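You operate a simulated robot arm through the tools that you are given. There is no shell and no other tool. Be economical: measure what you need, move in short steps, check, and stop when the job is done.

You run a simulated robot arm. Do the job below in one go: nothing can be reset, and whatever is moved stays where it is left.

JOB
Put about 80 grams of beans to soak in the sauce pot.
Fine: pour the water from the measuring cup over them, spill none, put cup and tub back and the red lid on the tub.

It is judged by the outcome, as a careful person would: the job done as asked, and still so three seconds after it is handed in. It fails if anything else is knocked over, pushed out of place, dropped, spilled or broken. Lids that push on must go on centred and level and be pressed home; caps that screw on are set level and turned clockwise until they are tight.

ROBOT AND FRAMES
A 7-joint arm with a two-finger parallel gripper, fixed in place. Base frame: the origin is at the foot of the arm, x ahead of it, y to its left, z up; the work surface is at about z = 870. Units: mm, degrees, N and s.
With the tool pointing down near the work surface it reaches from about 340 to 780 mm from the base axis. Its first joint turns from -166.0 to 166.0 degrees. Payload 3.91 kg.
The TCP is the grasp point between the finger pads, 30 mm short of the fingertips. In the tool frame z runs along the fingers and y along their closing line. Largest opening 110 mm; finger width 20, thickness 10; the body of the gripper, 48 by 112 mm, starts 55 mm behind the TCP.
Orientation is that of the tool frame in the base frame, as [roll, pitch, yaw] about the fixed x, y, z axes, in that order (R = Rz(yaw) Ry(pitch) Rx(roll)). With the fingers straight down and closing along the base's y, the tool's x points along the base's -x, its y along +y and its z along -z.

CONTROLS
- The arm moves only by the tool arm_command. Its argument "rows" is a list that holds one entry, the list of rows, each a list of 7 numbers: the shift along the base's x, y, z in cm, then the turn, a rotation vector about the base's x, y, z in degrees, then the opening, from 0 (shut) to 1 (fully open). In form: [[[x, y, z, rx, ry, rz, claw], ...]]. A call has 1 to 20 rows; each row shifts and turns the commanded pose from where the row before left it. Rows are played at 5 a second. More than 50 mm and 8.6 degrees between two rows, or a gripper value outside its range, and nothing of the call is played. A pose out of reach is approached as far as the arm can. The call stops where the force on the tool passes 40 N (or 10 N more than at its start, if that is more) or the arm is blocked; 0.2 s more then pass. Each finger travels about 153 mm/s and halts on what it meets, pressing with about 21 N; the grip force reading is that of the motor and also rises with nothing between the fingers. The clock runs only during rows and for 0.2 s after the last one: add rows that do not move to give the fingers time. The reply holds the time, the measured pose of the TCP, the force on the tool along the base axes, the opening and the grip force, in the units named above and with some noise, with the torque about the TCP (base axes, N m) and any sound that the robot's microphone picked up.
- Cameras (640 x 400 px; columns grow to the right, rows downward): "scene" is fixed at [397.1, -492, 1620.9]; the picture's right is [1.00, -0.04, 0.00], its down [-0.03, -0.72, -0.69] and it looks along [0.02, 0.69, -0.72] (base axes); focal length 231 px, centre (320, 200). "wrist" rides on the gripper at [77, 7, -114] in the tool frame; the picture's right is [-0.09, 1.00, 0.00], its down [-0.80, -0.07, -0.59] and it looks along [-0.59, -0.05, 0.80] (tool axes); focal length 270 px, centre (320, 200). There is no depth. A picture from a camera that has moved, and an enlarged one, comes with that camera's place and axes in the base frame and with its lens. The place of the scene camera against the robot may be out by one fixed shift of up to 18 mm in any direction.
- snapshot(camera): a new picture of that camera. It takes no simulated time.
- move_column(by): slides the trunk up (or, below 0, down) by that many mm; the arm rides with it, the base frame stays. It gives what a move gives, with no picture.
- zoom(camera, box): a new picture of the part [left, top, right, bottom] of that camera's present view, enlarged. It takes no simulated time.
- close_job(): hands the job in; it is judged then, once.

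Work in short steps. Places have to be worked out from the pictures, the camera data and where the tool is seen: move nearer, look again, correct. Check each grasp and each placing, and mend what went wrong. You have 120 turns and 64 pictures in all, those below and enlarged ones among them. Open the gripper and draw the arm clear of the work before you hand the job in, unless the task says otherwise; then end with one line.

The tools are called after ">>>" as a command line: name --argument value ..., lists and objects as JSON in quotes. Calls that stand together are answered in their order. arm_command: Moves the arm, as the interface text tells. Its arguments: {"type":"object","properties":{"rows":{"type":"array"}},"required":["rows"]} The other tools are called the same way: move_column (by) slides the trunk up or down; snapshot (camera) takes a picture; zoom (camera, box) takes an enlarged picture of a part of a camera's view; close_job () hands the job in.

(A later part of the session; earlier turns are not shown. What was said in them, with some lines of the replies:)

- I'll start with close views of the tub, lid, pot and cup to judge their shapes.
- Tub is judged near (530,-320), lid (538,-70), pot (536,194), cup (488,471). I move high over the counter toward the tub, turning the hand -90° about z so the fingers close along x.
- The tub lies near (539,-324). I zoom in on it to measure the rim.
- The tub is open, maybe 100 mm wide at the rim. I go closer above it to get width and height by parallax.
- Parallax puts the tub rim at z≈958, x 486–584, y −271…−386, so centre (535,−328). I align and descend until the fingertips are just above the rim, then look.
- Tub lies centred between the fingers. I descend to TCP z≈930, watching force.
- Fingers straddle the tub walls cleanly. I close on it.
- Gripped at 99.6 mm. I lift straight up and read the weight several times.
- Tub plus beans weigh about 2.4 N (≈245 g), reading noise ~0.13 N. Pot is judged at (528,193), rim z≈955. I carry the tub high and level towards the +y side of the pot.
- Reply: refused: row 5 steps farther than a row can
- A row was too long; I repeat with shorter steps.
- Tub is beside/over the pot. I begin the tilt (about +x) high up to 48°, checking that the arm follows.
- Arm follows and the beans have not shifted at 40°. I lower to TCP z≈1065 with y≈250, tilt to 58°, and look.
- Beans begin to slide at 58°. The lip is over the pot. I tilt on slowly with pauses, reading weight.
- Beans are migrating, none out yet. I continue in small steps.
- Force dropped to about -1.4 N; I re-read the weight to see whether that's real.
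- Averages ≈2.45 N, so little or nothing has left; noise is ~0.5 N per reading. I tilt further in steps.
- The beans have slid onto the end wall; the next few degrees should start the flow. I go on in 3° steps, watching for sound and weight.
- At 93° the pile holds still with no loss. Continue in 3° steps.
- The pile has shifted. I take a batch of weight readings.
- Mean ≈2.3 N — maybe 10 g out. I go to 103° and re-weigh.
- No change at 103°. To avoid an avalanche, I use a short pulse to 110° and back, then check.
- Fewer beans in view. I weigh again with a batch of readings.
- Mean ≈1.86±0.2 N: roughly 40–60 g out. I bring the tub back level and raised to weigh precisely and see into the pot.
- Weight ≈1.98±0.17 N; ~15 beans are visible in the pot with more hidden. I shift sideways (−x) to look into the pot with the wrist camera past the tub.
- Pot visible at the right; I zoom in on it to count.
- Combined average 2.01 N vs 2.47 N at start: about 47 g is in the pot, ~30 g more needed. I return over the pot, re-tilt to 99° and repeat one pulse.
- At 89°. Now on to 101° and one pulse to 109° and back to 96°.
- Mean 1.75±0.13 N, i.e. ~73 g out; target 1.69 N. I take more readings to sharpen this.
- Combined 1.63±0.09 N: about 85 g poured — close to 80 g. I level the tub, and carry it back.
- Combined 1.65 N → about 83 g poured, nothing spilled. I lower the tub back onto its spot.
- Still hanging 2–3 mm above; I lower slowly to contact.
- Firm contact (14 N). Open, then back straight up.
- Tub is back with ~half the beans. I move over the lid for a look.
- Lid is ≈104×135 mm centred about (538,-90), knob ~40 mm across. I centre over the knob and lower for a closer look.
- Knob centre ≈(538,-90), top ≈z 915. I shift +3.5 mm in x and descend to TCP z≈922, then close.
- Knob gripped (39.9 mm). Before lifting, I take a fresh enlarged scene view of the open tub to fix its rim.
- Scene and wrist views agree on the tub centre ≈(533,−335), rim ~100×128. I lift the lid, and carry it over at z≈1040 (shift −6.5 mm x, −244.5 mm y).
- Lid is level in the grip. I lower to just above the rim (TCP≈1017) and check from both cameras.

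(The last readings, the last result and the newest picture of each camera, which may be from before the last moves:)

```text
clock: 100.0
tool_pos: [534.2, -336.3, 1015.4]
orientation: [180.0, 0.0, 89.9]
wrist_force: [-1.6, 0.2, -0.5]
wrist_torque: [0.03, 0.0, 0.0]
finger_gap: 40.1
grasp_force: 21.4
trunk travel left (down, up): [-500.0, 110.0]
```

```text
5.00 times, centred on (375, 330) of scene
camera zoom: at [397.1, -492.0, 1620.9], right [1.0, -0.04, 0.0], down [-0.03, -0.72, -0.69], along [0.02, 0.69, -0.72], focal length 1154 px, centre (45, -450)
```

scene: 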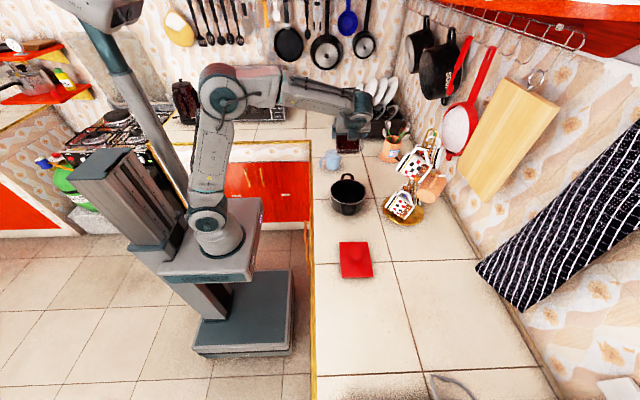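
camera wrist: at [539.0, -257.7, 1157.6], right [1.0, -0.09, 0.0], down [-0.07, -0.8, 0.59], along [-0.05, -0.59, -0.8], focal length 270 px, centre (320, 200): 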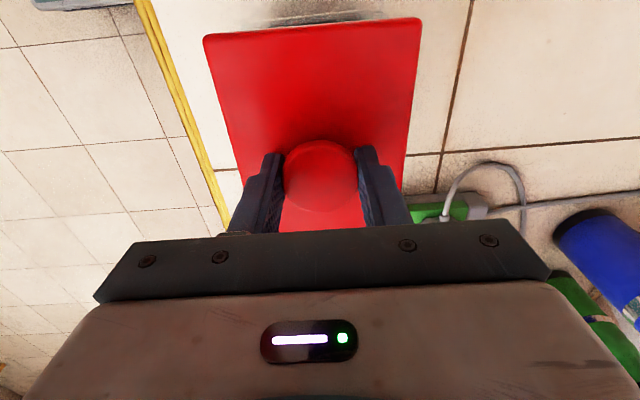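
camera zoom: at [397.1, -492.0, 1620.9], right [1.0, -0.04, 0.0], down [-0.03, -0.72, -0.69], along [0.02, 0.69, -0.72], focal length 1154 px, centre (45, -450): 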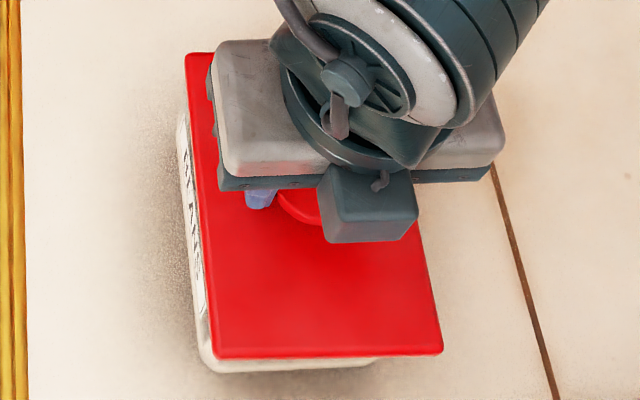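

The tub's near rim peeks out ~4–5 mm beyond the lid's near edge, and the scene view shows the lid overhanging too much at the front. I shift the lid +6 mm in y and look again.

>>> arm_command --rows '[[[0, 0.6, 0, 0, 0, 0, 0], [0, 0, -0.3, 0, 0, 0, 0], [0, 0, 0, 0, 0, 0, 0]]]'

>>> zoom --camera "wrist" --box '[190, 0, 440, 80]'

>>> zoom --camera "scene" --box '[345, 300, 405, 370]'

```text
clock: 100.8
tool_pos: [533.8, -330.9, 1012.8]
orientation: [179.9, 0.0, 89.9]
wrist_force: [0.6, 0.6, -0.4]
wrist_torque: [-0.02, 0.0, 0.0]
finger_gap: 40.1
grasp_force: 21.3
trunk travel left (down, up): [-500.0, 110.0]
```

```text
2.56 times, centred on (315, 40) of wrist
camera zoom: at [540.2, -252.7, 1127.3], right [1.0, -0.09, 0.0], down [-0.07, -0.8, 0.59], along [-0.05, -0.59, -0.8], focal length 692 px, centre (333, 610)
```

zoom: 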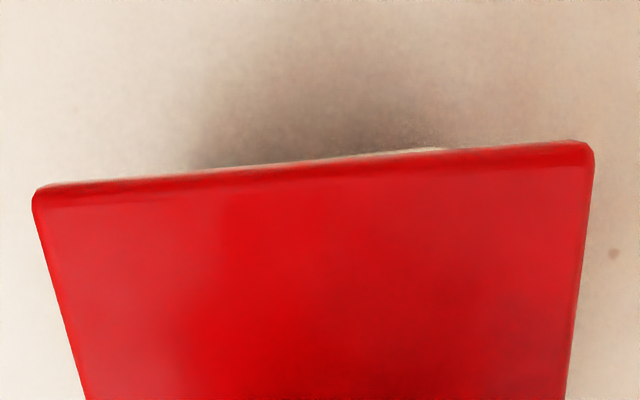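

```text
5.71 times, centred on (375, 335) of scene
camera zoom: at [397.1, -492.0, 1620.9], right [1.0, -0.04, 0.0], down [-0.03, -0.72, -0.69], along [0.02, 0.69, -0.72], focal length 1320 px, centre (6, -571)
```

zoom: 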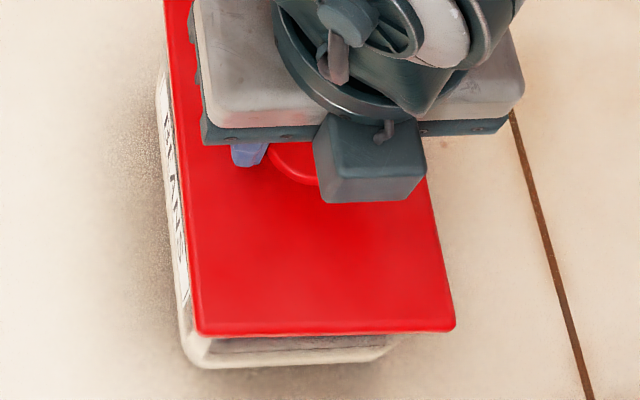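

Alignment looks close now. With a −1.5 mm x / +1 mm y trim I lower gently to contact, watching the forces.

>>> arm_command --rows '[[[-0.15, 0.1, 0, 0, 0, 0, 0], [0, 0, -0.2, 0, 0, 0, 0], [0, 0, -0.2, 0, 0, 0, 0], [0, 0, -0.2, 0, 0, 0, 0], [0, 0, 0, 0, 0, 0, 0]]]'

```text
clock: 102.0
tool_pos: [531.3, -330.6, 1006.6]
orientation: [-179.9, 0.0, 90.1]
wrist_force: [0.8, 0.3, -0.4]
wrist_torque: [0.0, 0.02, 0.03]
finger_gap: 39.9
grasp_force: 20.8
trunk travel left (down, up): [-500.0, 110.0]
```

>>> arm_command --rows '[[[0, 0, -0.2, 0, 0, 0, 0], [0, 0, -0.2, 0, 0, 0, 0], [0, 0, 0, 0, 0, 0, 0]]]'

>>> arm_command --rows '[[[0, 0, -0.2, 0, 0, 0, 0], [0, 0, -0.2, 0, 0, 0, 0], [0, 0, 0, 0, 0, 0, 0]]]'

```text
clock: 102.8
tool_pos: [532.0, -330.1, 1003.8]
orientation: [179.8, 0.3, 90.0]
wrist_force: [4.4, -3.2, 20.5]
wrist_torque: [0.25, 0.06, -0.05]
finger_gap: 40.1
grasp_force: 21.0
trunk travel left (down, up): [-500.0, 110.0]
```

```text
clock: 103.4
tool_pos: [531.5, -329.7, 1005.1]
orientation: [179.5, 0.6, 90.0]
wrist_force: [-0.7, -0.2, 13.0]
wrist_torque: [0.53, 0.53, 0.02]
finger_gap: 40.0
grasp_force: 21.2
trunk travel left (down, up): [-500.0, 110.0]
stopped in row 2: the force on the tool passed its limit at 43 N (the readings are from after the stop); the commanded pose is now the measured one
```

Contact occurs only at the −x/+y corner (from the torque), so the skirt sits on the rim there. I raise 5 mm, shift (−2.5,+2) mm, and try again softly.

>>> arm_command --rows '[[[0, 0, 0.5, 0, 0, 0, 0], [-0.25, 0.2, 0, 0.4, -0.5, 0, 0], [0, 0, 0, 0, 0, 0, 0]]]'

>>> zoom --camera "scene" --box '[345, 300, 405, 370]'

>>> arm_command --rows '[[[0, 0, -0.2, 0, 0, 0, 0], [0, 0, -0.2, 0, 0, 0, 0], [0, 0, -0.1, 0, 0, 0, 0], [0, 0, 0, 0, 0, 0, 0]]]'

```text
clock: 104.2
tool_pos: [530.5, -327.0, 1008.3]
orientation: [179.2, -0.2, 90.1]
wrist_force: [0.5, 0.1, -0.7]
wrist_torque: [-0.04, 0.0, 0.02]
finger_gap: 40.4
grasp_force: 20.9
trunk travel left (down, up): [-500.0, 110.0]
```

```text
5.71 times, centred on (375, 335) of scene
camera zoom: at [397.1, -492.0, 1620.9], right [1.0, -0.04, 0.0], down [-0.03, -0.72, -0.69], along [0.02, 0.69, -0.72], focal length 1320 px, centre (6, -571)
```

zoom: 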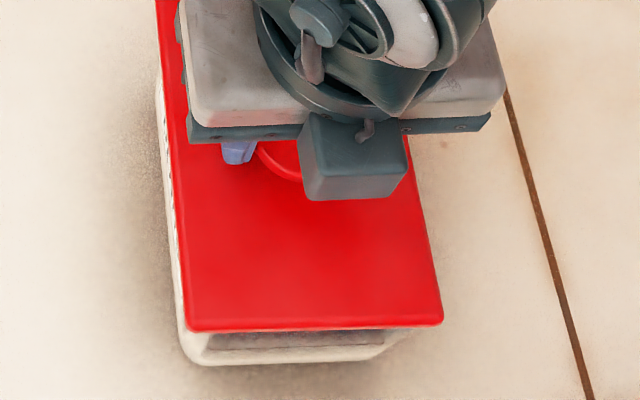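

```text
clock: 105.2
tool_pos: [529.7, -328.3, 1004.9]
orientation: [179.0, 0.0, 90.0]
wrist_force: [1.0, -1.5, 17.9]
wrist_torque: [-0.2, 0.7, 0.03]
finger_gap: 40.2
grasp_force: 20.9
trunk travel left (down, up): [-500.0, 110.0]
```

Now y is balanced; the remaining x moment comes from a 1° tilt I added with the wrong sign. I raise, correct +1° about y, and lower again.

>>> arm_command --rows '[[[0, 0, 0.4, 0, 0, 0, 0], [0, 0, 0, 0, 1.0, 0, 0], [0, 0, 0, 0, 0, 0, 0]]]'

>>> arm_command --rows '[[[0, 0, -0.2, 0, 0, 0, 0], [0, 0, -0.2, 0, 0, 0, 0], [0, 0, -0.1, 0, 0, 0, 0], [0, 0, 0, 0, 0, 0, 0]]]'

```text
clock: 106.0
tool_pos: [530.5, -327.7, 1005.4]
orientation: [-179.8, -0.2, 90.0]
wrist_force: [0.9, -0.1, 0.1]
wrist_torque: [0.0, -0.03, -0.01]
finger_gap: 40.2
grasp_force: 21.0
trunk travel left (down, up): [-500.0, 110.0]
```

```text
clock: 107.0
tool_pos: [528.9, -327.0, 1005.0]
orientation: [179.8, 0.1, 90.0]
wrist_force: [3.6, -2.8, 30.4]
wrist_torque: [0.12, 0.02, -0.08]
finger_gap: 40.1
grasp_force: 21.1
trunk travel left (down, up): [-500.0, 110.0]
```

Balanced contact at 30 N. I check from both cameras whether the lid sits over the rim.

>>> zoom --camera "scene" --box '[345, 300, 405, 370]'

>>> zoom --camera "wrist" --box '[190, 0, 440, 160]'

```text
5.71 times, centred on (375, 335) of scene
camera zoom: at [397.1, -492.0, 1620.9], right [1.0, -0.04, 0.0], down [-0.03, -0.72, -0.69], along [0.02, 0.69, -0.72], focal length 1320 px, centre (6, -571)
```

zoom: 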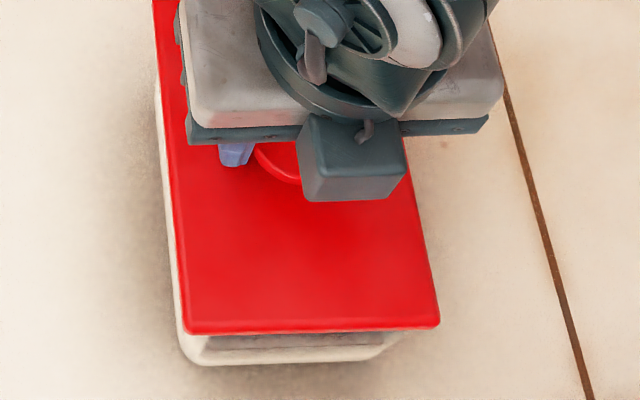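

```text
2.50 times, centred on (315, 80) of wrist
camera zoom: at [535.6, -250.1, 1119.0], right [1.0, -0.09, 0.0], down [-0.07, -0.8, 0.6], along [-0.05, -0.59, -0.8], focal length 676 px, centre (332, 500)
```

zoom: 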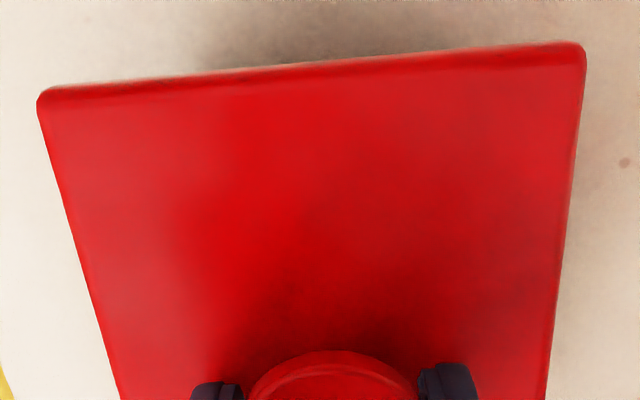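

The lid rests evenly but I can't tell whether it's pressed home. I release the knob, back off and tilt the hand to view the joint edge-on.

>>> arm_command --rows '[[[0, 0, 0.1, 0, 0, 0, 0], [0, 0, 0, 0, 0, 0, 0.5], [0, 0, 0, 0, 0, 0, 0.6], [0, 0, 4, 0, 0, 0, 0.6], [0, 0, 4.5, 0, 0, 0, 0.8], [0, 3.4, 0, -7, 0, 0, 1], [0, 3.4, 0, -7, 0, 0, 1], [0, 3.4, 0, -7, 0, 0, 1], [0, 3.5, 0, -7, 0, 0, 1], [0, 0, -4, -7, 0, 0, 1], [0, 0, -4.5, 0, 0, 0, 1], [0, 0, -4.5, 0, 0, 0, 1], [0, 0, 0, 0, 0, 0, 1]]]'

>>> snapshot --camera "wrist"

```text
clock: 109.8
tool_pos: [531.2, -188.9, 957.2]
orientation: [-179.9, 34.9, 90.0]
wrist_force: [-0.6, -0.3, -0.3]
wrist_torque: [0.0, 0.02, 0.01]
finger_gap: 110.2
grasp_force: 0.1
trunk travel left (down, up): [-500.0, 110.0]
```

```text
12 pictures are left
camera wrist: at [537.5, -60.1, 1006.5], right [1.0, -0.07, 0.05], down [-0.07, -0.32, 0.95], along [-0.05, -0.95, -0.32], focal length 270 px, centre (320, 200)
```

wrist: 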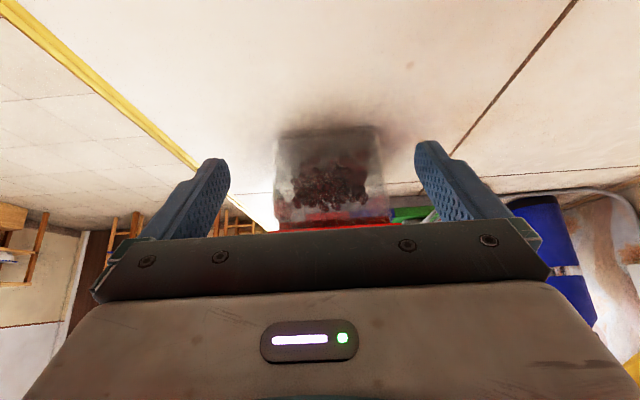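

I enlarge the joint (the picture is upside down: lid at the bottom).

>>> zoom --camera "wrist" --box '[262, 170, 402, 240]'

```text
4.57 times, centred on (332, 205) of wrist
camera zoom: at [537.5, -60.1, 1006.5], right [1.0, -0.07, 0.05], down [-0.07, -0.32, 0.95], along [-0.05, -0.95, -0.32], focal length 1236 px, centre (265, 177)
```

zoom: 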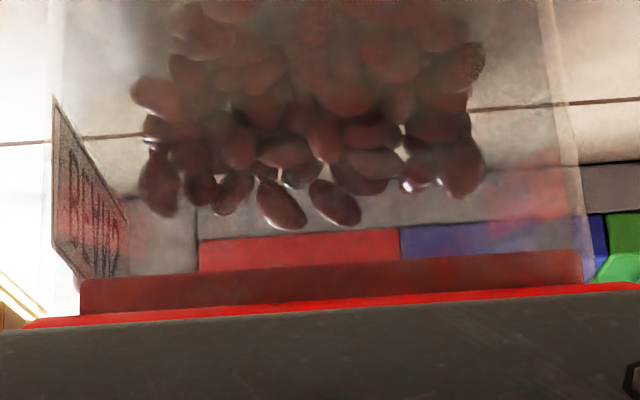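

The lid's plug is visible inside the tub walls, level and with the plate at the rim. For certainty I press once more with closed fingertips on the knob.

>>> arm_command --rows '[[[0, 0, 4.5, 0, 0, 0, 1], [0, 0, 4.5, 0, 0, 0, 0.6], [0, 0, 4, 7, 0, 0, 0.2], [0, -3.4, 0, 7, 0, 0, 0], [0, -3.5, 0, 7, 0, 0, 0], [0, -3.5, 0, 7, 0, 0, 0], [0, -3.5, 0, 7, 0, 0, 0], [0, 0, -3, 0, 0, 0, 0], [0, 0, -1.5, 0, 0, 0, 0], [0, 0, 0, 0, 0, 0, 0]]]'

>>> arm_command --rows '[[[0, 0, -0.4, 0, 0, 0, 0], [0, 0, -0.4, 0, 0, 0, 0], [0, 0, -0.3, 0, 0, 0, 0], [0, 0, -0.3, 0, 0, 0, 0], [0, 0, -0.2, 0, 0, 0, 0], [0, 0, -0.2, 0, 0, 0, 0], [0, 0, -0.2, 0, 0, 0, 0], [0, 0, -0.2, 0, 0, 0, 0], [0, 0, 0, 0, 0, 0, 0]]]'

```text
clock: 112.0
tool_pos: [531.2, -329.0, 1041.5]
orientation: [-179.9, -0.2, 90.0]
wrist_force: [-0.3, -1.4, -0.1]
wrist_torque: [0.04, -0.01, -0.03]
finger_gap: 0.0
grasp_force: 21.2
trunk travel left (down, up): [-500.0, 110.0]
```

```text
clock: 113.6
tool_pos: [530.6, -330.4, 1030.8]
orientation: [179.5, 0.3, 90.1]
wrist_force: [-3.3, 1.5, 14.4]
wrist_torque: [0.09, 0.1, -0.03]
finger_gap: 0.3
grasp_force: 21.0
trunk travel left (down, up): [-500.0, 110.0]
stopped in row 7: the force on the tool passed its limit at 42 N (the readings are from after the stop); the commanded pose is now the measured one
```

Pressed firmly (42 N, no further travel): lid is home. Now I rise and travel to the cup (est. (498,458)), turning the hand +90° so the fingers close along y.

>>> arm_command --rows '[[[0, 0, 3, 0, 0, 0, 0], [0, 0, 4, 0, 0, 0, 0.5], [0, 0, 4, 0, 0, 0, 1], [0, 3, 3, 0, 0, 0, 1], [0, 4.5, 0, 0, 0, 7.5, 1], [0, 4.5, 0, 0, 0, 7.5, 1], [0, 4.5, 0, 0, 0, 7.5, 1], [0, 4.5, 0, 0, 0, 7.5, 1], [0, 4.5, 0, 0, 0, 7.5, 1], [0, 4.5, 0, 0, 0, 7.5, 1], [0, 4.5, 0, 0, 0, 7.5, 1], [0, 4.5, 0, 0, 0, 7.5, 1], [0, 4.5, 0, 0, 0, 7.5, 1], [0, 4.5, 0, 0, 0, 7.5, 1], [0, 4.5, 0, 0, 0, 7.5, 1], [0, 4.5, 0, 0, 0, 7.5, 1], [-0.6, 4.5, 0, 0, 0, 0, 1], [-0.6, 4.5, 0, 0, 0, 0, 1], [-0.6, 4.5, 0, 0, 0, 0, 1]]]'

>>> arm_command --rows '[[[-0.6, 4.5, 0, 0, 0, 0, 1], [-0.6, 4, -2, 0, 0, 0, 1], [0, 0, -4, 0, 0, 0, 1], [0, 0, -2, 0, 0, 0, 1], [0, 0, 0, 0, 0, 0, 1]]]'

>>> snapshot --camera "wrist"

```text
clock: 117.6
tool_pos: [512.3, 377.6, 1168.1]
orientation: [179.7, 0.1, -179.9]
wrist_force: [-0.5, 0.9, 0.1]
wrist_torque: [-0.01, 0.02, -0.01]
finger_gap: 109.7
grasp_force: 0.0
trunk travel left (down, up): [-500.0, 110.0]
```

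```text
clock: 118.8
tool_pos: [503.0, 460.1, 1088.6]
orientation: [179.7, 0.2, -180.0]
wrist_force: [-0.3, -0.7, -0.1]
wrist_torque: [-0.02, 0.03, 0.0]
finger_gap: 110.0
grasp_force: 0.0
trunk travel left (down, up): [-500.0, 110.0]
```

```text
10 pictures are left
camera wrist: at [424.7, 466.2, 1202.3], right [0.09, 1.0, 0.01], down [0.8, -0.07, 0.6], along [0.59, -0.05, -0.8], focal length 270 px, centre (320, 200)
```

wrist: 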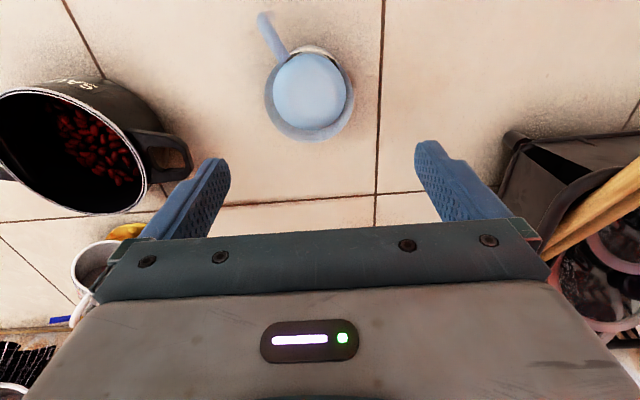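

Cup rim centre ≈(491,450), Ø≈78, handle pointing about 210°. I turn the hand +30° to be square to the handle, centre over it and lower to just above the rim.

>>> arm_command --rows '[[[-0.6, -0.5, -2, 0, 0, 7.5, 1], [-0.4, -0.4, -2, 0, 0, 7.5, 1], [0, 0, -2, 0, 0, 7.5, 1], [0, 0, -2, 0, 0, 7.5, 1], [0, 0, 0, 0, 0, 0, 1]]]'

>>> snapshot --camera "wrist"

```text
clock: 120.0
tool_pos: [492.0, 449.6, 1006.3]
orientation: [179.7, 0.0, -149.9]
wrist_force: [-0.1, 0.1, -0.2]
wrist_torque: [-0.04, 0.01, 0.0]
finger_gap: 109.7
grasp_force: 0.1
trunk travel left (down, up): [-500.0, 110.0]
```

```text
9 pictures are left
camera wrist: at [420.8, 417.6, 1121.6], right [-0.42, 0.91, 0.01], down [0.73, 0.34, 0.6], along [0.54, 0.26, -0.8], focal length 270 px, centre (320, 200)
```

wrist: 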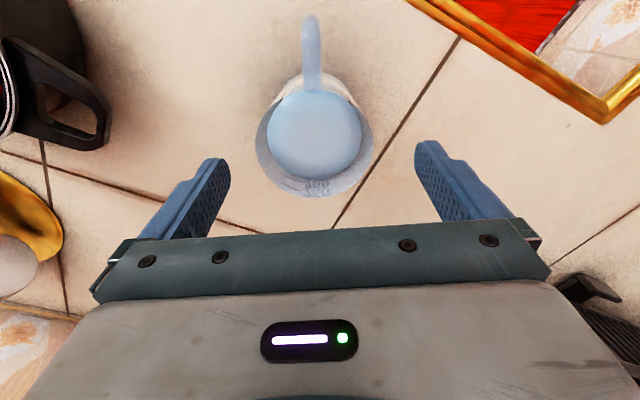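

Handle is now in line and the cup centred within 2 mm (rim z≈952; water ~28 mm below the rim). I descend to TCP z≈926 and close gently.

>>> arm_command --rows '[[[-0.1, -0.2, -2, 0, 0, 0, 1], [0, 0, -2, 0, 0, 0, 1], [0, 0, -2, 0, 0, 0, 1], [0, 0, -2, 0, 0, 0, 1], [0, 0, 0, 0, 0, 0, 1]]]'

>>> arm_command --rows '[[[0, 0, 0, 0, 0, 0, 0.85], [0, 0, 0, 0, 0, 0, 0.78], [0, 0, 0, 0, 0, 0, 0.72], [0, 0, 0, 0, 0, 0, 0.66], [0, 0, 0, 0, 0, 0, 0.55], [0, 0, 0, 0, 0, 0, 0], [0, 0, 0, 0, 0, 0, 0]]]'

```text
clock: 121.2
tool_pos: [490.1, 449.2, 926.7]
orientation: [179.7, 0.1, -150.0]
wrist_force: [0.9, -0.2, 0.0]
wrist_torque: [0.04, 0.01, 0.0]
finger_gap: 110.0
grasp_force: 0.1
trunk travel left (down, up): [-500.0, 110.0]
```

```text
clock: 122.8
tool_pos: [492.1, 449.1, 926.7]
orientation: [179.7, 0.2, -150.0]
wrist_force: [0.9, -0.5, 0.8]
wrist_torque: [-0.01, -0.08, 0.02]
finger_gap: 80.9
grasp_force: 21.0
trunk travel left (down, up): [-500.0, 110.0]
```

Cup gripped (80.9 mm). I lift smoothly.

>>> arm_command --rows '[[[0, 0, 0.4, 0, 0, 0, 0], [0, 0, 0.8, 0, 0, 0, 0], [0, 0, 1.2, 0, 0, 0, 0], [0, 0, 1.5, 0, 0, 0, 0], [0, 0, 1.8, 0, 0, 0, 0], [0, 0, 2, 0, 0, 0, 0], [0, 0, 2, 0, 0, 0, 0], [0, 0, 2, 0, 0, 0, 0], [0, 0, 2, 0, 0, 0, 0], [0, 0, 1.5, 0, 0, 0, 0], [0, 0, 1, 0, 0, 0, 0], [0, 0, 0.5, 0, 0, 0, 0], [0, 0, 0, 0, 0, 0, 0]]]'

>>> snapshot --camera "wrist"

```text
clock: 125.6
tool_pos: [489.3, 448.6, 1094.3]
orientation: [179.7, 0.1, -150.0]
wrist_force: [0.2, -0.1, -2.6]
wrist_torque: [-0.02, 0.01, -0.02]
finger_gap: 80.5
grasp_force: 21.1
trunk travel left (down, up): [-500.0, 110.0]
```

```text
8 pictures are left
camera wrist: at [419.6, 416.0, 1208.7], right [-0.42, 0.91, 0.01], down [0.73, 0.34, 0.6], along [0.54, 0.26, -0.8], focal length 270 px, centre (320, 200)
```

wrist: 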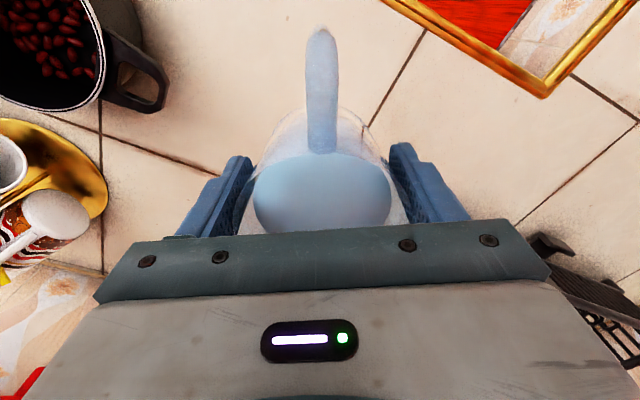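

Cup is held upright, weight ≈2.6 N. I carry it slowly towards the pot's +y side while turning −120° (handle to +y, lip to −y).

>>> arm_command --rows '[[[0.1, -0.3, 0, 0, 0, -2, 0], [0.15, -0.6, 0, 0, 0, -4, 0], [0.2, -0.9, 0, 0, 0, -6, 0], [0.25, -1.1, 0, 0, 0, -7, 0], [0.25, -1.1, 0, 0, 0, -7, 0], [0.25, -1.1, 0, 0, 0, -7, 0], [0.25, -1.1, 0, 0, 0, -7, 0], [0.25, -1.1, 0, 0, 0, -7, 0], [0.25, -1.1, 0, 0, 0, -7, 0], [0.25, -1.1, 0, 0, 0, -7, 0], [0.25, -1.1, 0, 0, 0, -7, 0], [0.25, -1.1, 0, 0, 0, -7, 0], [0.25, -1.1, 0, 0, 0, -7, 0], [0.25, -1.1, 0, 0, 0, -7, 0], [0.25, -1.1, 0, 0, 0, -7, 0], [0.25, -1.1, 0, 0, 0, -7, 0], [0.25, -1, 0, 0, 0, -7, 0], [0.15, -0.9, 0, 0, 0, -6, 0], [0.15, -0.6, 0, 0, 0, -4, 0], [0.1, -0.3, 0, 0, 0, 0, 0]]]'

>>> zoom --camera "scene" --box '[300, 110, 420, 230]'

```text
clock: 129.8
tool_pos: [534.2, 259.6, 1095.1]
orientation: [179.7, 0.3, 89.8]
wrist_force: [0.2, -0.3, -2.5]
wrist_torque: [0.04, -0.02, 0.0]
finger_gap: 80.1
grasp_force: 21.1
trunk travel left (down, up): [-500.0, 110.0]
```

```text
3.33 times, centred on (360, 170) of scene
camera zoom: at [397.1, -492.0, 1620.9], right [1.0, -0.04, 0.0], down [-0.03, -0.72, -0.69], along [0.02, 0.69, -0.72], focal length 770 px, centre (187, 300)
```

zoom: 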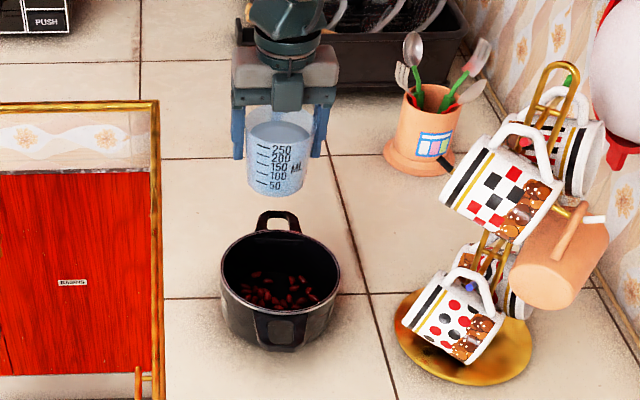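

Cup upright over the pot's +y side, ~200 ml. I set x+2 mm, lower 3 cm, and tilt to 36° (below the spill point).

>>> arm_command --rows '[[[0.1, 0, -0.5, 0, 0, 0, 0], [0.1, 0, -1, 2, 0, 0, 0], [0, 0, -1, 4, 0, 0, 0], [0, 0, -0.4, 4, 0, 0, 0], [0, 0, 0, 4, 0, 0, 0], [0, 0, 0, 4, 0, 0, 0], [0, 0, 0, 4, 0, 0, 0], [0, 0, 0, 4, 0, 0, 0], [0, 0, 0, 4, 0, 0, 0], [0, 0, 0, 4, 0, 0, 0], [0, 0, 0, 2, 0, 0, 0], [0, 0, 0, 0, 0, 0, 0]]]'

>>> zoom --camera "scene" --box '[310, 120, 390, 220]'

```text
clock: 132.4
tool_pos: [536.8, 260.0, 1064.3]
orientation: [179.6, -35.9, 89.9]
wrist_force: [0.7, 0.7, -1.7]
wrist_torque: [-0.05, -0.02, 0.04]
finger_gap: 79.3
grasp_force: 21.6
trunk travel left (down, up): [-500.0, 110.0]
```

```text
4.00 times, centred on (350, 170) of scene
camera zoom: at [397.1, -492.0, 1620.9], right [1.0, -0.04, 0.0], down [-0.03, -0.72, -0.69], along [0.02, 0.69, -0.72], focal length 924 px, centre (200, 320)
```

zoom: 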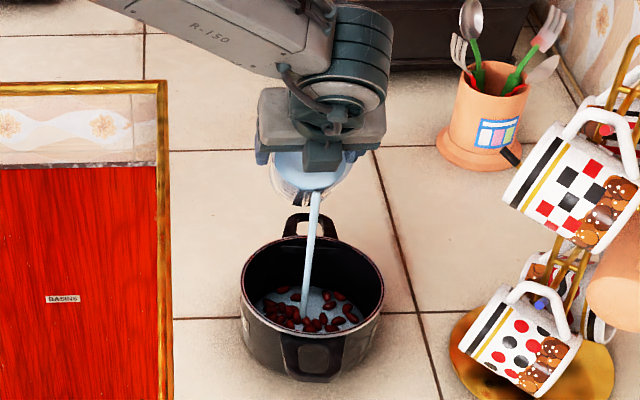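

It is already pouring cleanly from the spout into the pot. I continue the tilt slowly, keeping the lip over the pot.

>>> arm_command --rows '[[[0, 0, 0, 1.5, 0, 0, 0], [0, 0, 0, 1.5, 0, 0, 0], [0, 0, 0, 1.5, 0, 0, 0], [0, 0, 0, 1.5, 0, 0, 0], [0, 0, 0, 1.5, 0, 0, 0], [0, 0, 0, 1.5, 0, 0, 0], [0, 0, 0, 1.5, 0, 0, 0], [0, 0, 0, 1.5, 0, 0, 0], [0, 0, 0, 2, 0, 0, 0], [0, 0, 0, 2, 0, 0, 0], [0, -0.05, 0, 2, 0, 0, 0], [0, -0.05, 0, 2, 0, 0, 0], [0, -0.05, 0, 2, 0, 0, 0], [0, -0.05, 0, 2, 0, 0, 0], [0, -0.1, 0, 2, 0, 0, 0], [0, -0.1, 0, 2, 0, 0, 0], [0, 0, 0, 0, 0, 0, 0]]]'

>>> zoom --camera "scene" --box '[310, 120, 390, 220]'

```text
clock: 136.0
tool_pos: [536.5, 255.5, 1065.5]
orientation: [179.6, -63.9, 90.0]
wrist_force: [0.3, 0.5, -1.2]
wrist_torque: [-0.03, 0.02, 0.03]
finger_gap: 78.7
grasp_force: 21.0
trunk travel left (down, up): [-500.0, 110.0]
```

```text
4.00 times, centred on (350, 170) of scene
camera zoom: at [397.1, -492.0, 1620.9], right [1.0, -0.04, 0.0], down [-0.03, -0.72, -0.69], along [0.02, 0.69, -0.72], focal length 924 px, centre (200, 320)
```

zoom: 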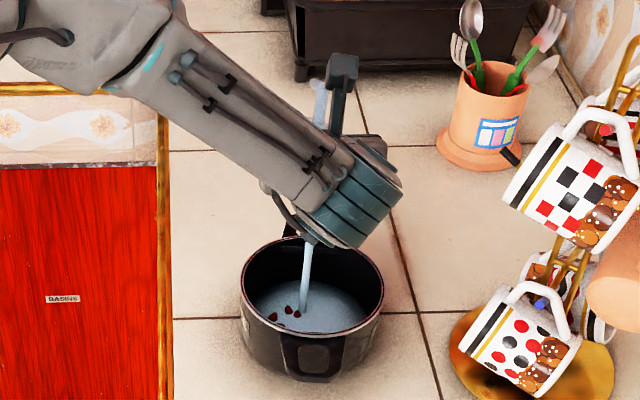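

Nearly there; the stream stays in the pot. I tilt on to ~100° to empty the cup.

>>> arm_command --rows '[[[0, -0.1, 0, 2.5, 0, 0, 0], [0, -0.1, 0, 2.5, 0, 0, 0], [0, -0.1, 0, 2.5, 0, 0, 0], [0, -0.1, 0, 2.5, 0, 0, 0], [0, -0.15, 0, 2.5, 0, 0, 0], [0, -0.15, 0, 2.5, 0, 0, 0], [0, -0.15, 0, 2.5, 0, 0, 0], [0, -0.15, 0, 2.5, 0, 0, 0], [0, -0.15, 0, 2.5, 0, 0, 0], [0, -0.15, 0, 2.5, 0, 0, 0], [0, -0.15, 0, 2.5, 0, 0, 0], [0, -0.15, 0, 2.5, 0, 0, 0], [0, -0.15, 0, 2.5, 0, 0, 0], [0, -0.15, 0, 2.5, 0, 0, 0], [0, 0, 0, 0, 0, 0, 0], [0, 0, 0, 0, 0, 0, 0], [0, 0, 0, 0, 0, 0, 0]]]'

>>> snapshot --camera "wrist"

```text
clock: 139.6
tool_pos: [535.0, 235.9, 1065.6]
orientation: [-0.3, -81.2, -90.0]
wrist_force: [0.0, 0.6, 0.5]
wrist_torque: [0.04, 0.02, 0.01]
finger_gap: 78.5
grasp_force: 21.2
trunk travel left (down, up): [-500.0, 110.0]
```

```text
4 pictures are left
camera wrist: at [541.0, 112.5, 1123.6], right [1.0, 0.01, -0.09], down [-0.07, -0.46, -0.88], along [-0.05, 0.89, -0.46], focal length 270 px, centre (320, 200)
```

wrist: 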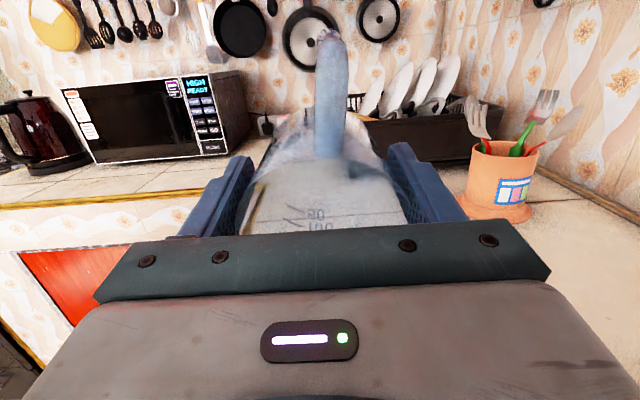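

The cup looks empty. I hold a moment at 107°, then bring it upright while still over the pot.

>>> arm_command --rows '[[[0, -0.2, 0, 4, 0, 0, 0], [0, -0.2, 0, 4, 0, 0, 0], [0, 0, 0, 0, 0, 0, 0], [0, 0, 0, 0, 0, 0, 0], [0, 0, 0, 0, 0, 0, 0], [0, 0, 0, 0, 0, 0, 0], [0, 0.2, 0, -4, 0, 0, 0], [0, 0.2, 0, -4, 0, 0, 0]]]'

>>> arm_command --rows '[[[0, 0.2, 0, -6, 0, 0, 0], [0, 0.2, 0, -6, 0, 0, 0], [0, 0.2, 0, -6, 0, 0, 0], [0, 0.2, 0.2, -6, 0, 0, 0], [0, 0.2, 0.4, -6, 0, 0, 0], [0, 0.2, 0.4, -6, 0, 0, 0], [0, 0.2, 0.4, -6, 0, 0, 0], [0, 0.2, 0.4, -6, 0, 0, 0], [0, 0.2, 0.4, -6, 0, 0, 0], [0, 0.2, 0.4, -6, 0, 0, 0], [0, 0.2, 0.4, -6, 0, 0, 0], [0, 0.2, 0, -6, 0, 0, 0], [0, 0, 0, -6, 0, 0, 0], [0, 0, 0, -6, 0, 0, 0], [0, 0, 0, -6, 0, 0, 0], [0, 0, 0, -6, 0, 0, 0], [0, 0, 0, -2.8, 0, 0, 0], [0, 0, 0, 0, 0, 0, 0]]]'

```text
clock: 141.4
tool_pos: [536.5, 234.9, 1064.8]
orientation: [-0.3, -81.1, -90.0]
wrist_force: [0.1, -0.7, 0.0]
wrist_torque: [0.0, 0.0, 0.03]
finger_gap: 78.8
grasp_force: 21.0
trunk travel left (down, up): [-500.0, 110.0]
```

```text
clock: 145.2
tool_pos: [536.1, 260.5, 1094.9]
orientation: [179.8, 0.1, 89.9]
wrist_force: [-0.5, 0.0, 0.1]
wrist_torque: [0.03, 0.01, -0.02]
finger_gap: 78.6
grasp_force: 20.9
trunk travel left (down, up): [-500.0, 110.0]
```

Empty cup is upright. I carry it back over its spot, turning +120°.

>>> arm_command --rows '[[[-0.2, 0.5, 0, 0, 0, 3, 0], [-0.25, 1.0, 0, 0, 0, 6.5, 0], [-0.25, 1.05, 0, 0, 0, 6.5, 0], [-0.25, 1.05, 0, 0, 0, 6.5, 0], [-0.25, 1.05, 0, 0, 0, 6.5, 0], [-0.25, 1.05, 0, 0, 0, 6.5, 0], [-0.25, 1.05, 0, 0, 0, 6.5, 0], [-0.25, 1.05, 0, 0, 0, 6.5, 0], [-0.25, 1.05, 0, 0, 0, 6.5, 0], [-0.25, 1.05, 0, 0, 0, 6.5, 0], [-0.25, 1.05, 0, 0, 0, 6.5, 0], [-0.25, 1.05, 0, 0, 0, 6.5, 0], [-0.25, 1.05, 0, 0, 0, 6.5, 0], [-0.25, 1.05, 0, 0, 0, 6.5, 0], [-0.25, 1.05, 0, 0, 0, 6.5, 0], [-0.25, 1.05, 0, 0, 0, 6.5, 0], [-0.25, 1.0, 0, 0, 0, 6.5, 0], [-0.2, 1.0, 0, 0, 0, 6.5, 0], [-0.15, 0.65, 0, 0, 0, 6.5, 0], [0, 0, 0, 0, 0, 0, 0]]]'

>>> snapshot --camera "wrist"

```text
clock: 149.4
tool_pos: [490.8, 448.5, 1094.7]
orientation: [179.6, -0.2, -149.9]
wrist_force: [0.1, -0.2, -0.8]
wrist_torque: [0.0, 0.0, 0.01]
finger_gap: 78.6
grasp_force: 20.6
trunk travel left (down, up): [-500.0, 110.0]
```

```text
3 pictures are left
camera wrist: at [420.4, 417.0, 1209.2], right [-0.42, 0.91, 0.01], down [0.73, 0.34, 0.59], along [0.54, 0.26, -0.81], focal length 270 px, centre (320, 200)
```

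wrist: 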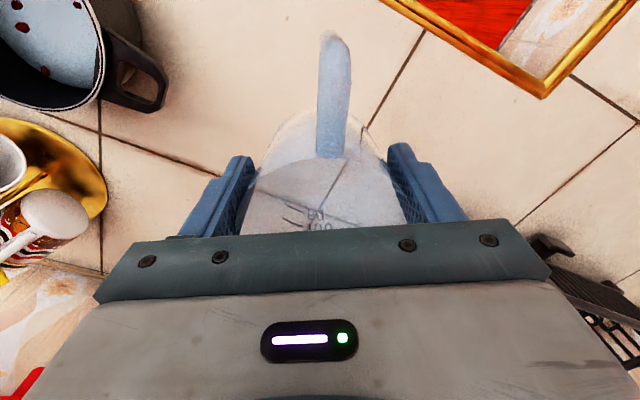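

Cup held similarly (handle turned a few degrees). I lower it, then feel for contact.

>>> arm_command --rows '[[[0, 0, -2, 0, 0, 0, 0], [0, 0, -3, 0, 0, 0, 0], [0, 0, -3, 0, 0, 0, 0], [0, 0, -3, 0, 0, 0, 0], [0, 0, -2.5, 0, 0, 0, 0], [0, 0, -1.5, 0, 0, 0, 0], [0, 0, -0.6, 0, 0, 0, 0], [0, 0, 0, 0, 0, 0, 0]]]'

>>> arm_command --rows '[[[0, 0, -0.2, 0, 0, 0, 0], [0, 0, -0.2, 0, 0, 0, 0], [0, 0, -0.2, 0, 0, 0, 0], [0, 0, 0, 0, 0, 0, 0]]]'

```text
clock: 151.2
tool_pos: [491.3, 448.9, 938.6]
orientation: [179.7, -0.2, -149.9]
wrist_force: [0.8, -0.7, -0.9]
wrist_torque: [0.02, 0.02, 0.0]
finger_gap: 78.2
grasp_force: 20.9
trunk travel left (down, up): [-500.0, 110.0]
```

```text
clock: 152.2
tool_pos: [490.7, 448.8, 932.6]
orientation: [179.7, -0.1, -150.0]
wrist_force: [-0.3, 0.6, -0.2]
wrist_torque: [0.0, -0.01, 0.03]
finger_gap: 78.1
grasp_force: 21.0
trunk travel left (down, up): [-500.0, 110.0]
```

>>> arm_command --rows '[[[0, 0, -0.2, 0, 0, 0, 0], [0, 0, -0.2, 0, 0, 0, 0], [0, 0, -0.2, 0, 0, 0, 0], [0, 0, 0, 0, 0, 0, 0]]]'

>>> arm_command --rows '[[[0, 0, -0.2, 0, 0, 0, 0], [0, 0, -0.1, 0, 0, 0, 0], [0, 0, 0, 0, 0, 0, 0]]]'

```text
clock: 153.2
tool_pos: [490.6, 448.9, 926.5]
orientation: [179.7, 0.0, -150.0]
wrist_force: [0.6, -0.3, 3.2]
wrist_torque: [0.11, -0.04, -0.01]
finger_gap: 78.4
grasp_force: 21.0
trunk travel left (down, up): [-500.0, 110.0]
```

```text
clock: 154.0
tool_pos: [491.0, 447.3, 924.3]
orientation: [179.8, 0.1, -149.9]
wrist_force: [2.2, -0.5, 12.5]
wrist_torque: [0.01, -0.18, 0.14]
finger_gap: 77.9
grasp_force: 21.0
trunk travel left (down, up): [-500.0, 110.0]
```

Contact at the original height (≈926). I open slowly and lift away.

>>> arm_command --rows '[[[0, 0, 0.1, 0, 0, 0, 0], [0, 0, 0, 0, 0, 0, 0.74], [0, 0, 0, 0, 0, 0, 0.8], [0, 0, 0, 0, 0, 0, 0.9], [0, 0, 0, 0, 0, 0, 1], [0, 0, 0, 0, 0, 0, 1], [0, 0, 2, 0, 0, 0, 1], [0, 0, 3, 0, 0, 0, 1], [0, 0, 4, 0, 0, 0, 1], [0, 0, 4.5, 0, 0, 0, 1], [0, 0, 4.5, 0, 0, 0, 1], [0, 0, 4, 0, 0, 0, 1], [0, 0, 0, 0, 0, 0, 1]]]'

>>> snapshot --camera "wrist"

```text
clock: 156.8
tool_pos: [491.4, 449.5, 1144.2]
orientation: [179.7, 0.0, -150.0]
wrist_force: [-0.5, 1.6, -1.0]
wrist_torque: [0.0, 0.01, 0.01]
finger_gap: 110.0
grasp_force: 0.1
trunk travel left (down, up): [-500.0, 110.0]
```

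```text
2 pictures are left
camera wrist: at [419.9, 418.0, 1257.9], right [-0.42, 0.91, 0.01], down [0.73, 0.34, 0.59], along [0.54, 0.25, -0.8], focal length 270 px, centre (320, 200)
```

wrist: 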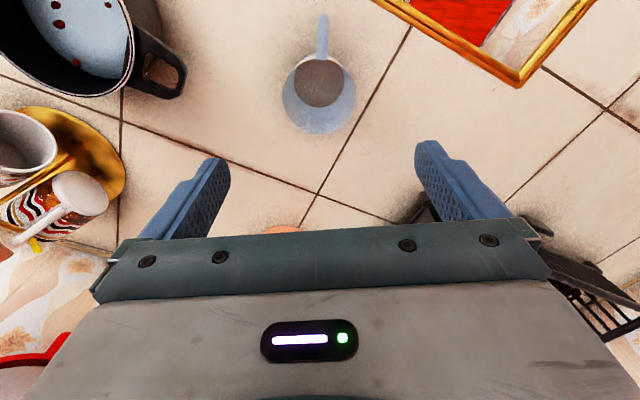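

Cup stands upright and empty in its place. I withdraw the arm up and back, then take a final scene view.

>>> arm_command --rows '[[[0, 0, 4.5, 0, 0, 0, 1], [0, 0, 4.5, 0, 0, 0, 1], [0, 0, 4.5, 0, 0, 0, 1], [-1, -2, 1, 0, 0, -5, 1], [-1, -3, 0, 0, 0, -5, 1], [-1, -3, 0, 0, 0, -5, 1], [-1, -3, 0, 0, 0, -5, 1], [-1, -3, 0, 0, 0, -5, 1], [-1, -3, 0, 0, 0, -5, 1], [0, -3, 0, 0, 0, 0, 1], [0, -3, 0, 0, 0, 0, 1], [0, 0, 0, 0, 0, 0, 1]]]'

>>> snapshot --camera "scene"

```text
clock: 159.4
tool_pos: [413.6, 188.2, 1272.7]
orientation: [179.8, 0.0, -180.0]
wrist_force: [0.2, 0.4, 0.2]
wrist_torque: [-0.02, 0.07, -0.02]
finger_gap: 110.1
grasp_force: 0.1
out of reach, approached as far as the arm can: row 3
trunk travel left (down, up): [-500.0, 110.0]
```

```text
1 pictures are left
```

scene: 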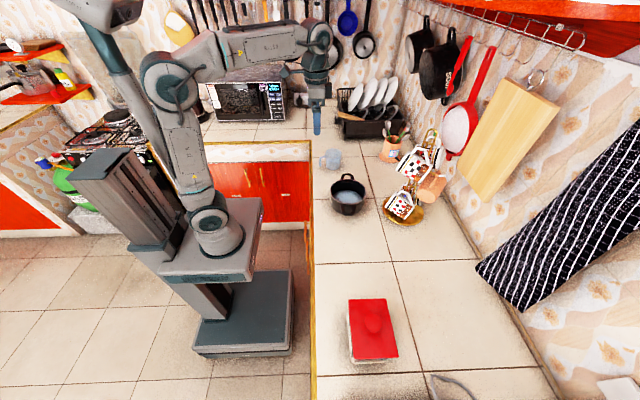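

The lidded tub, the cup and the pot of soaking beans are all in place, nothing is spilled, and the arm is clear and open. I hand the job in.

>>> close_job

```text
The job is handed in.
```

The job is handed in: about 83 g of beans (by wrist-force weighing, roughly ±10 g) are soaking in the sauce pot under the measuring cup's water, with no spill seen, the cup and tub back in place and the red lid pressed home on the tub.
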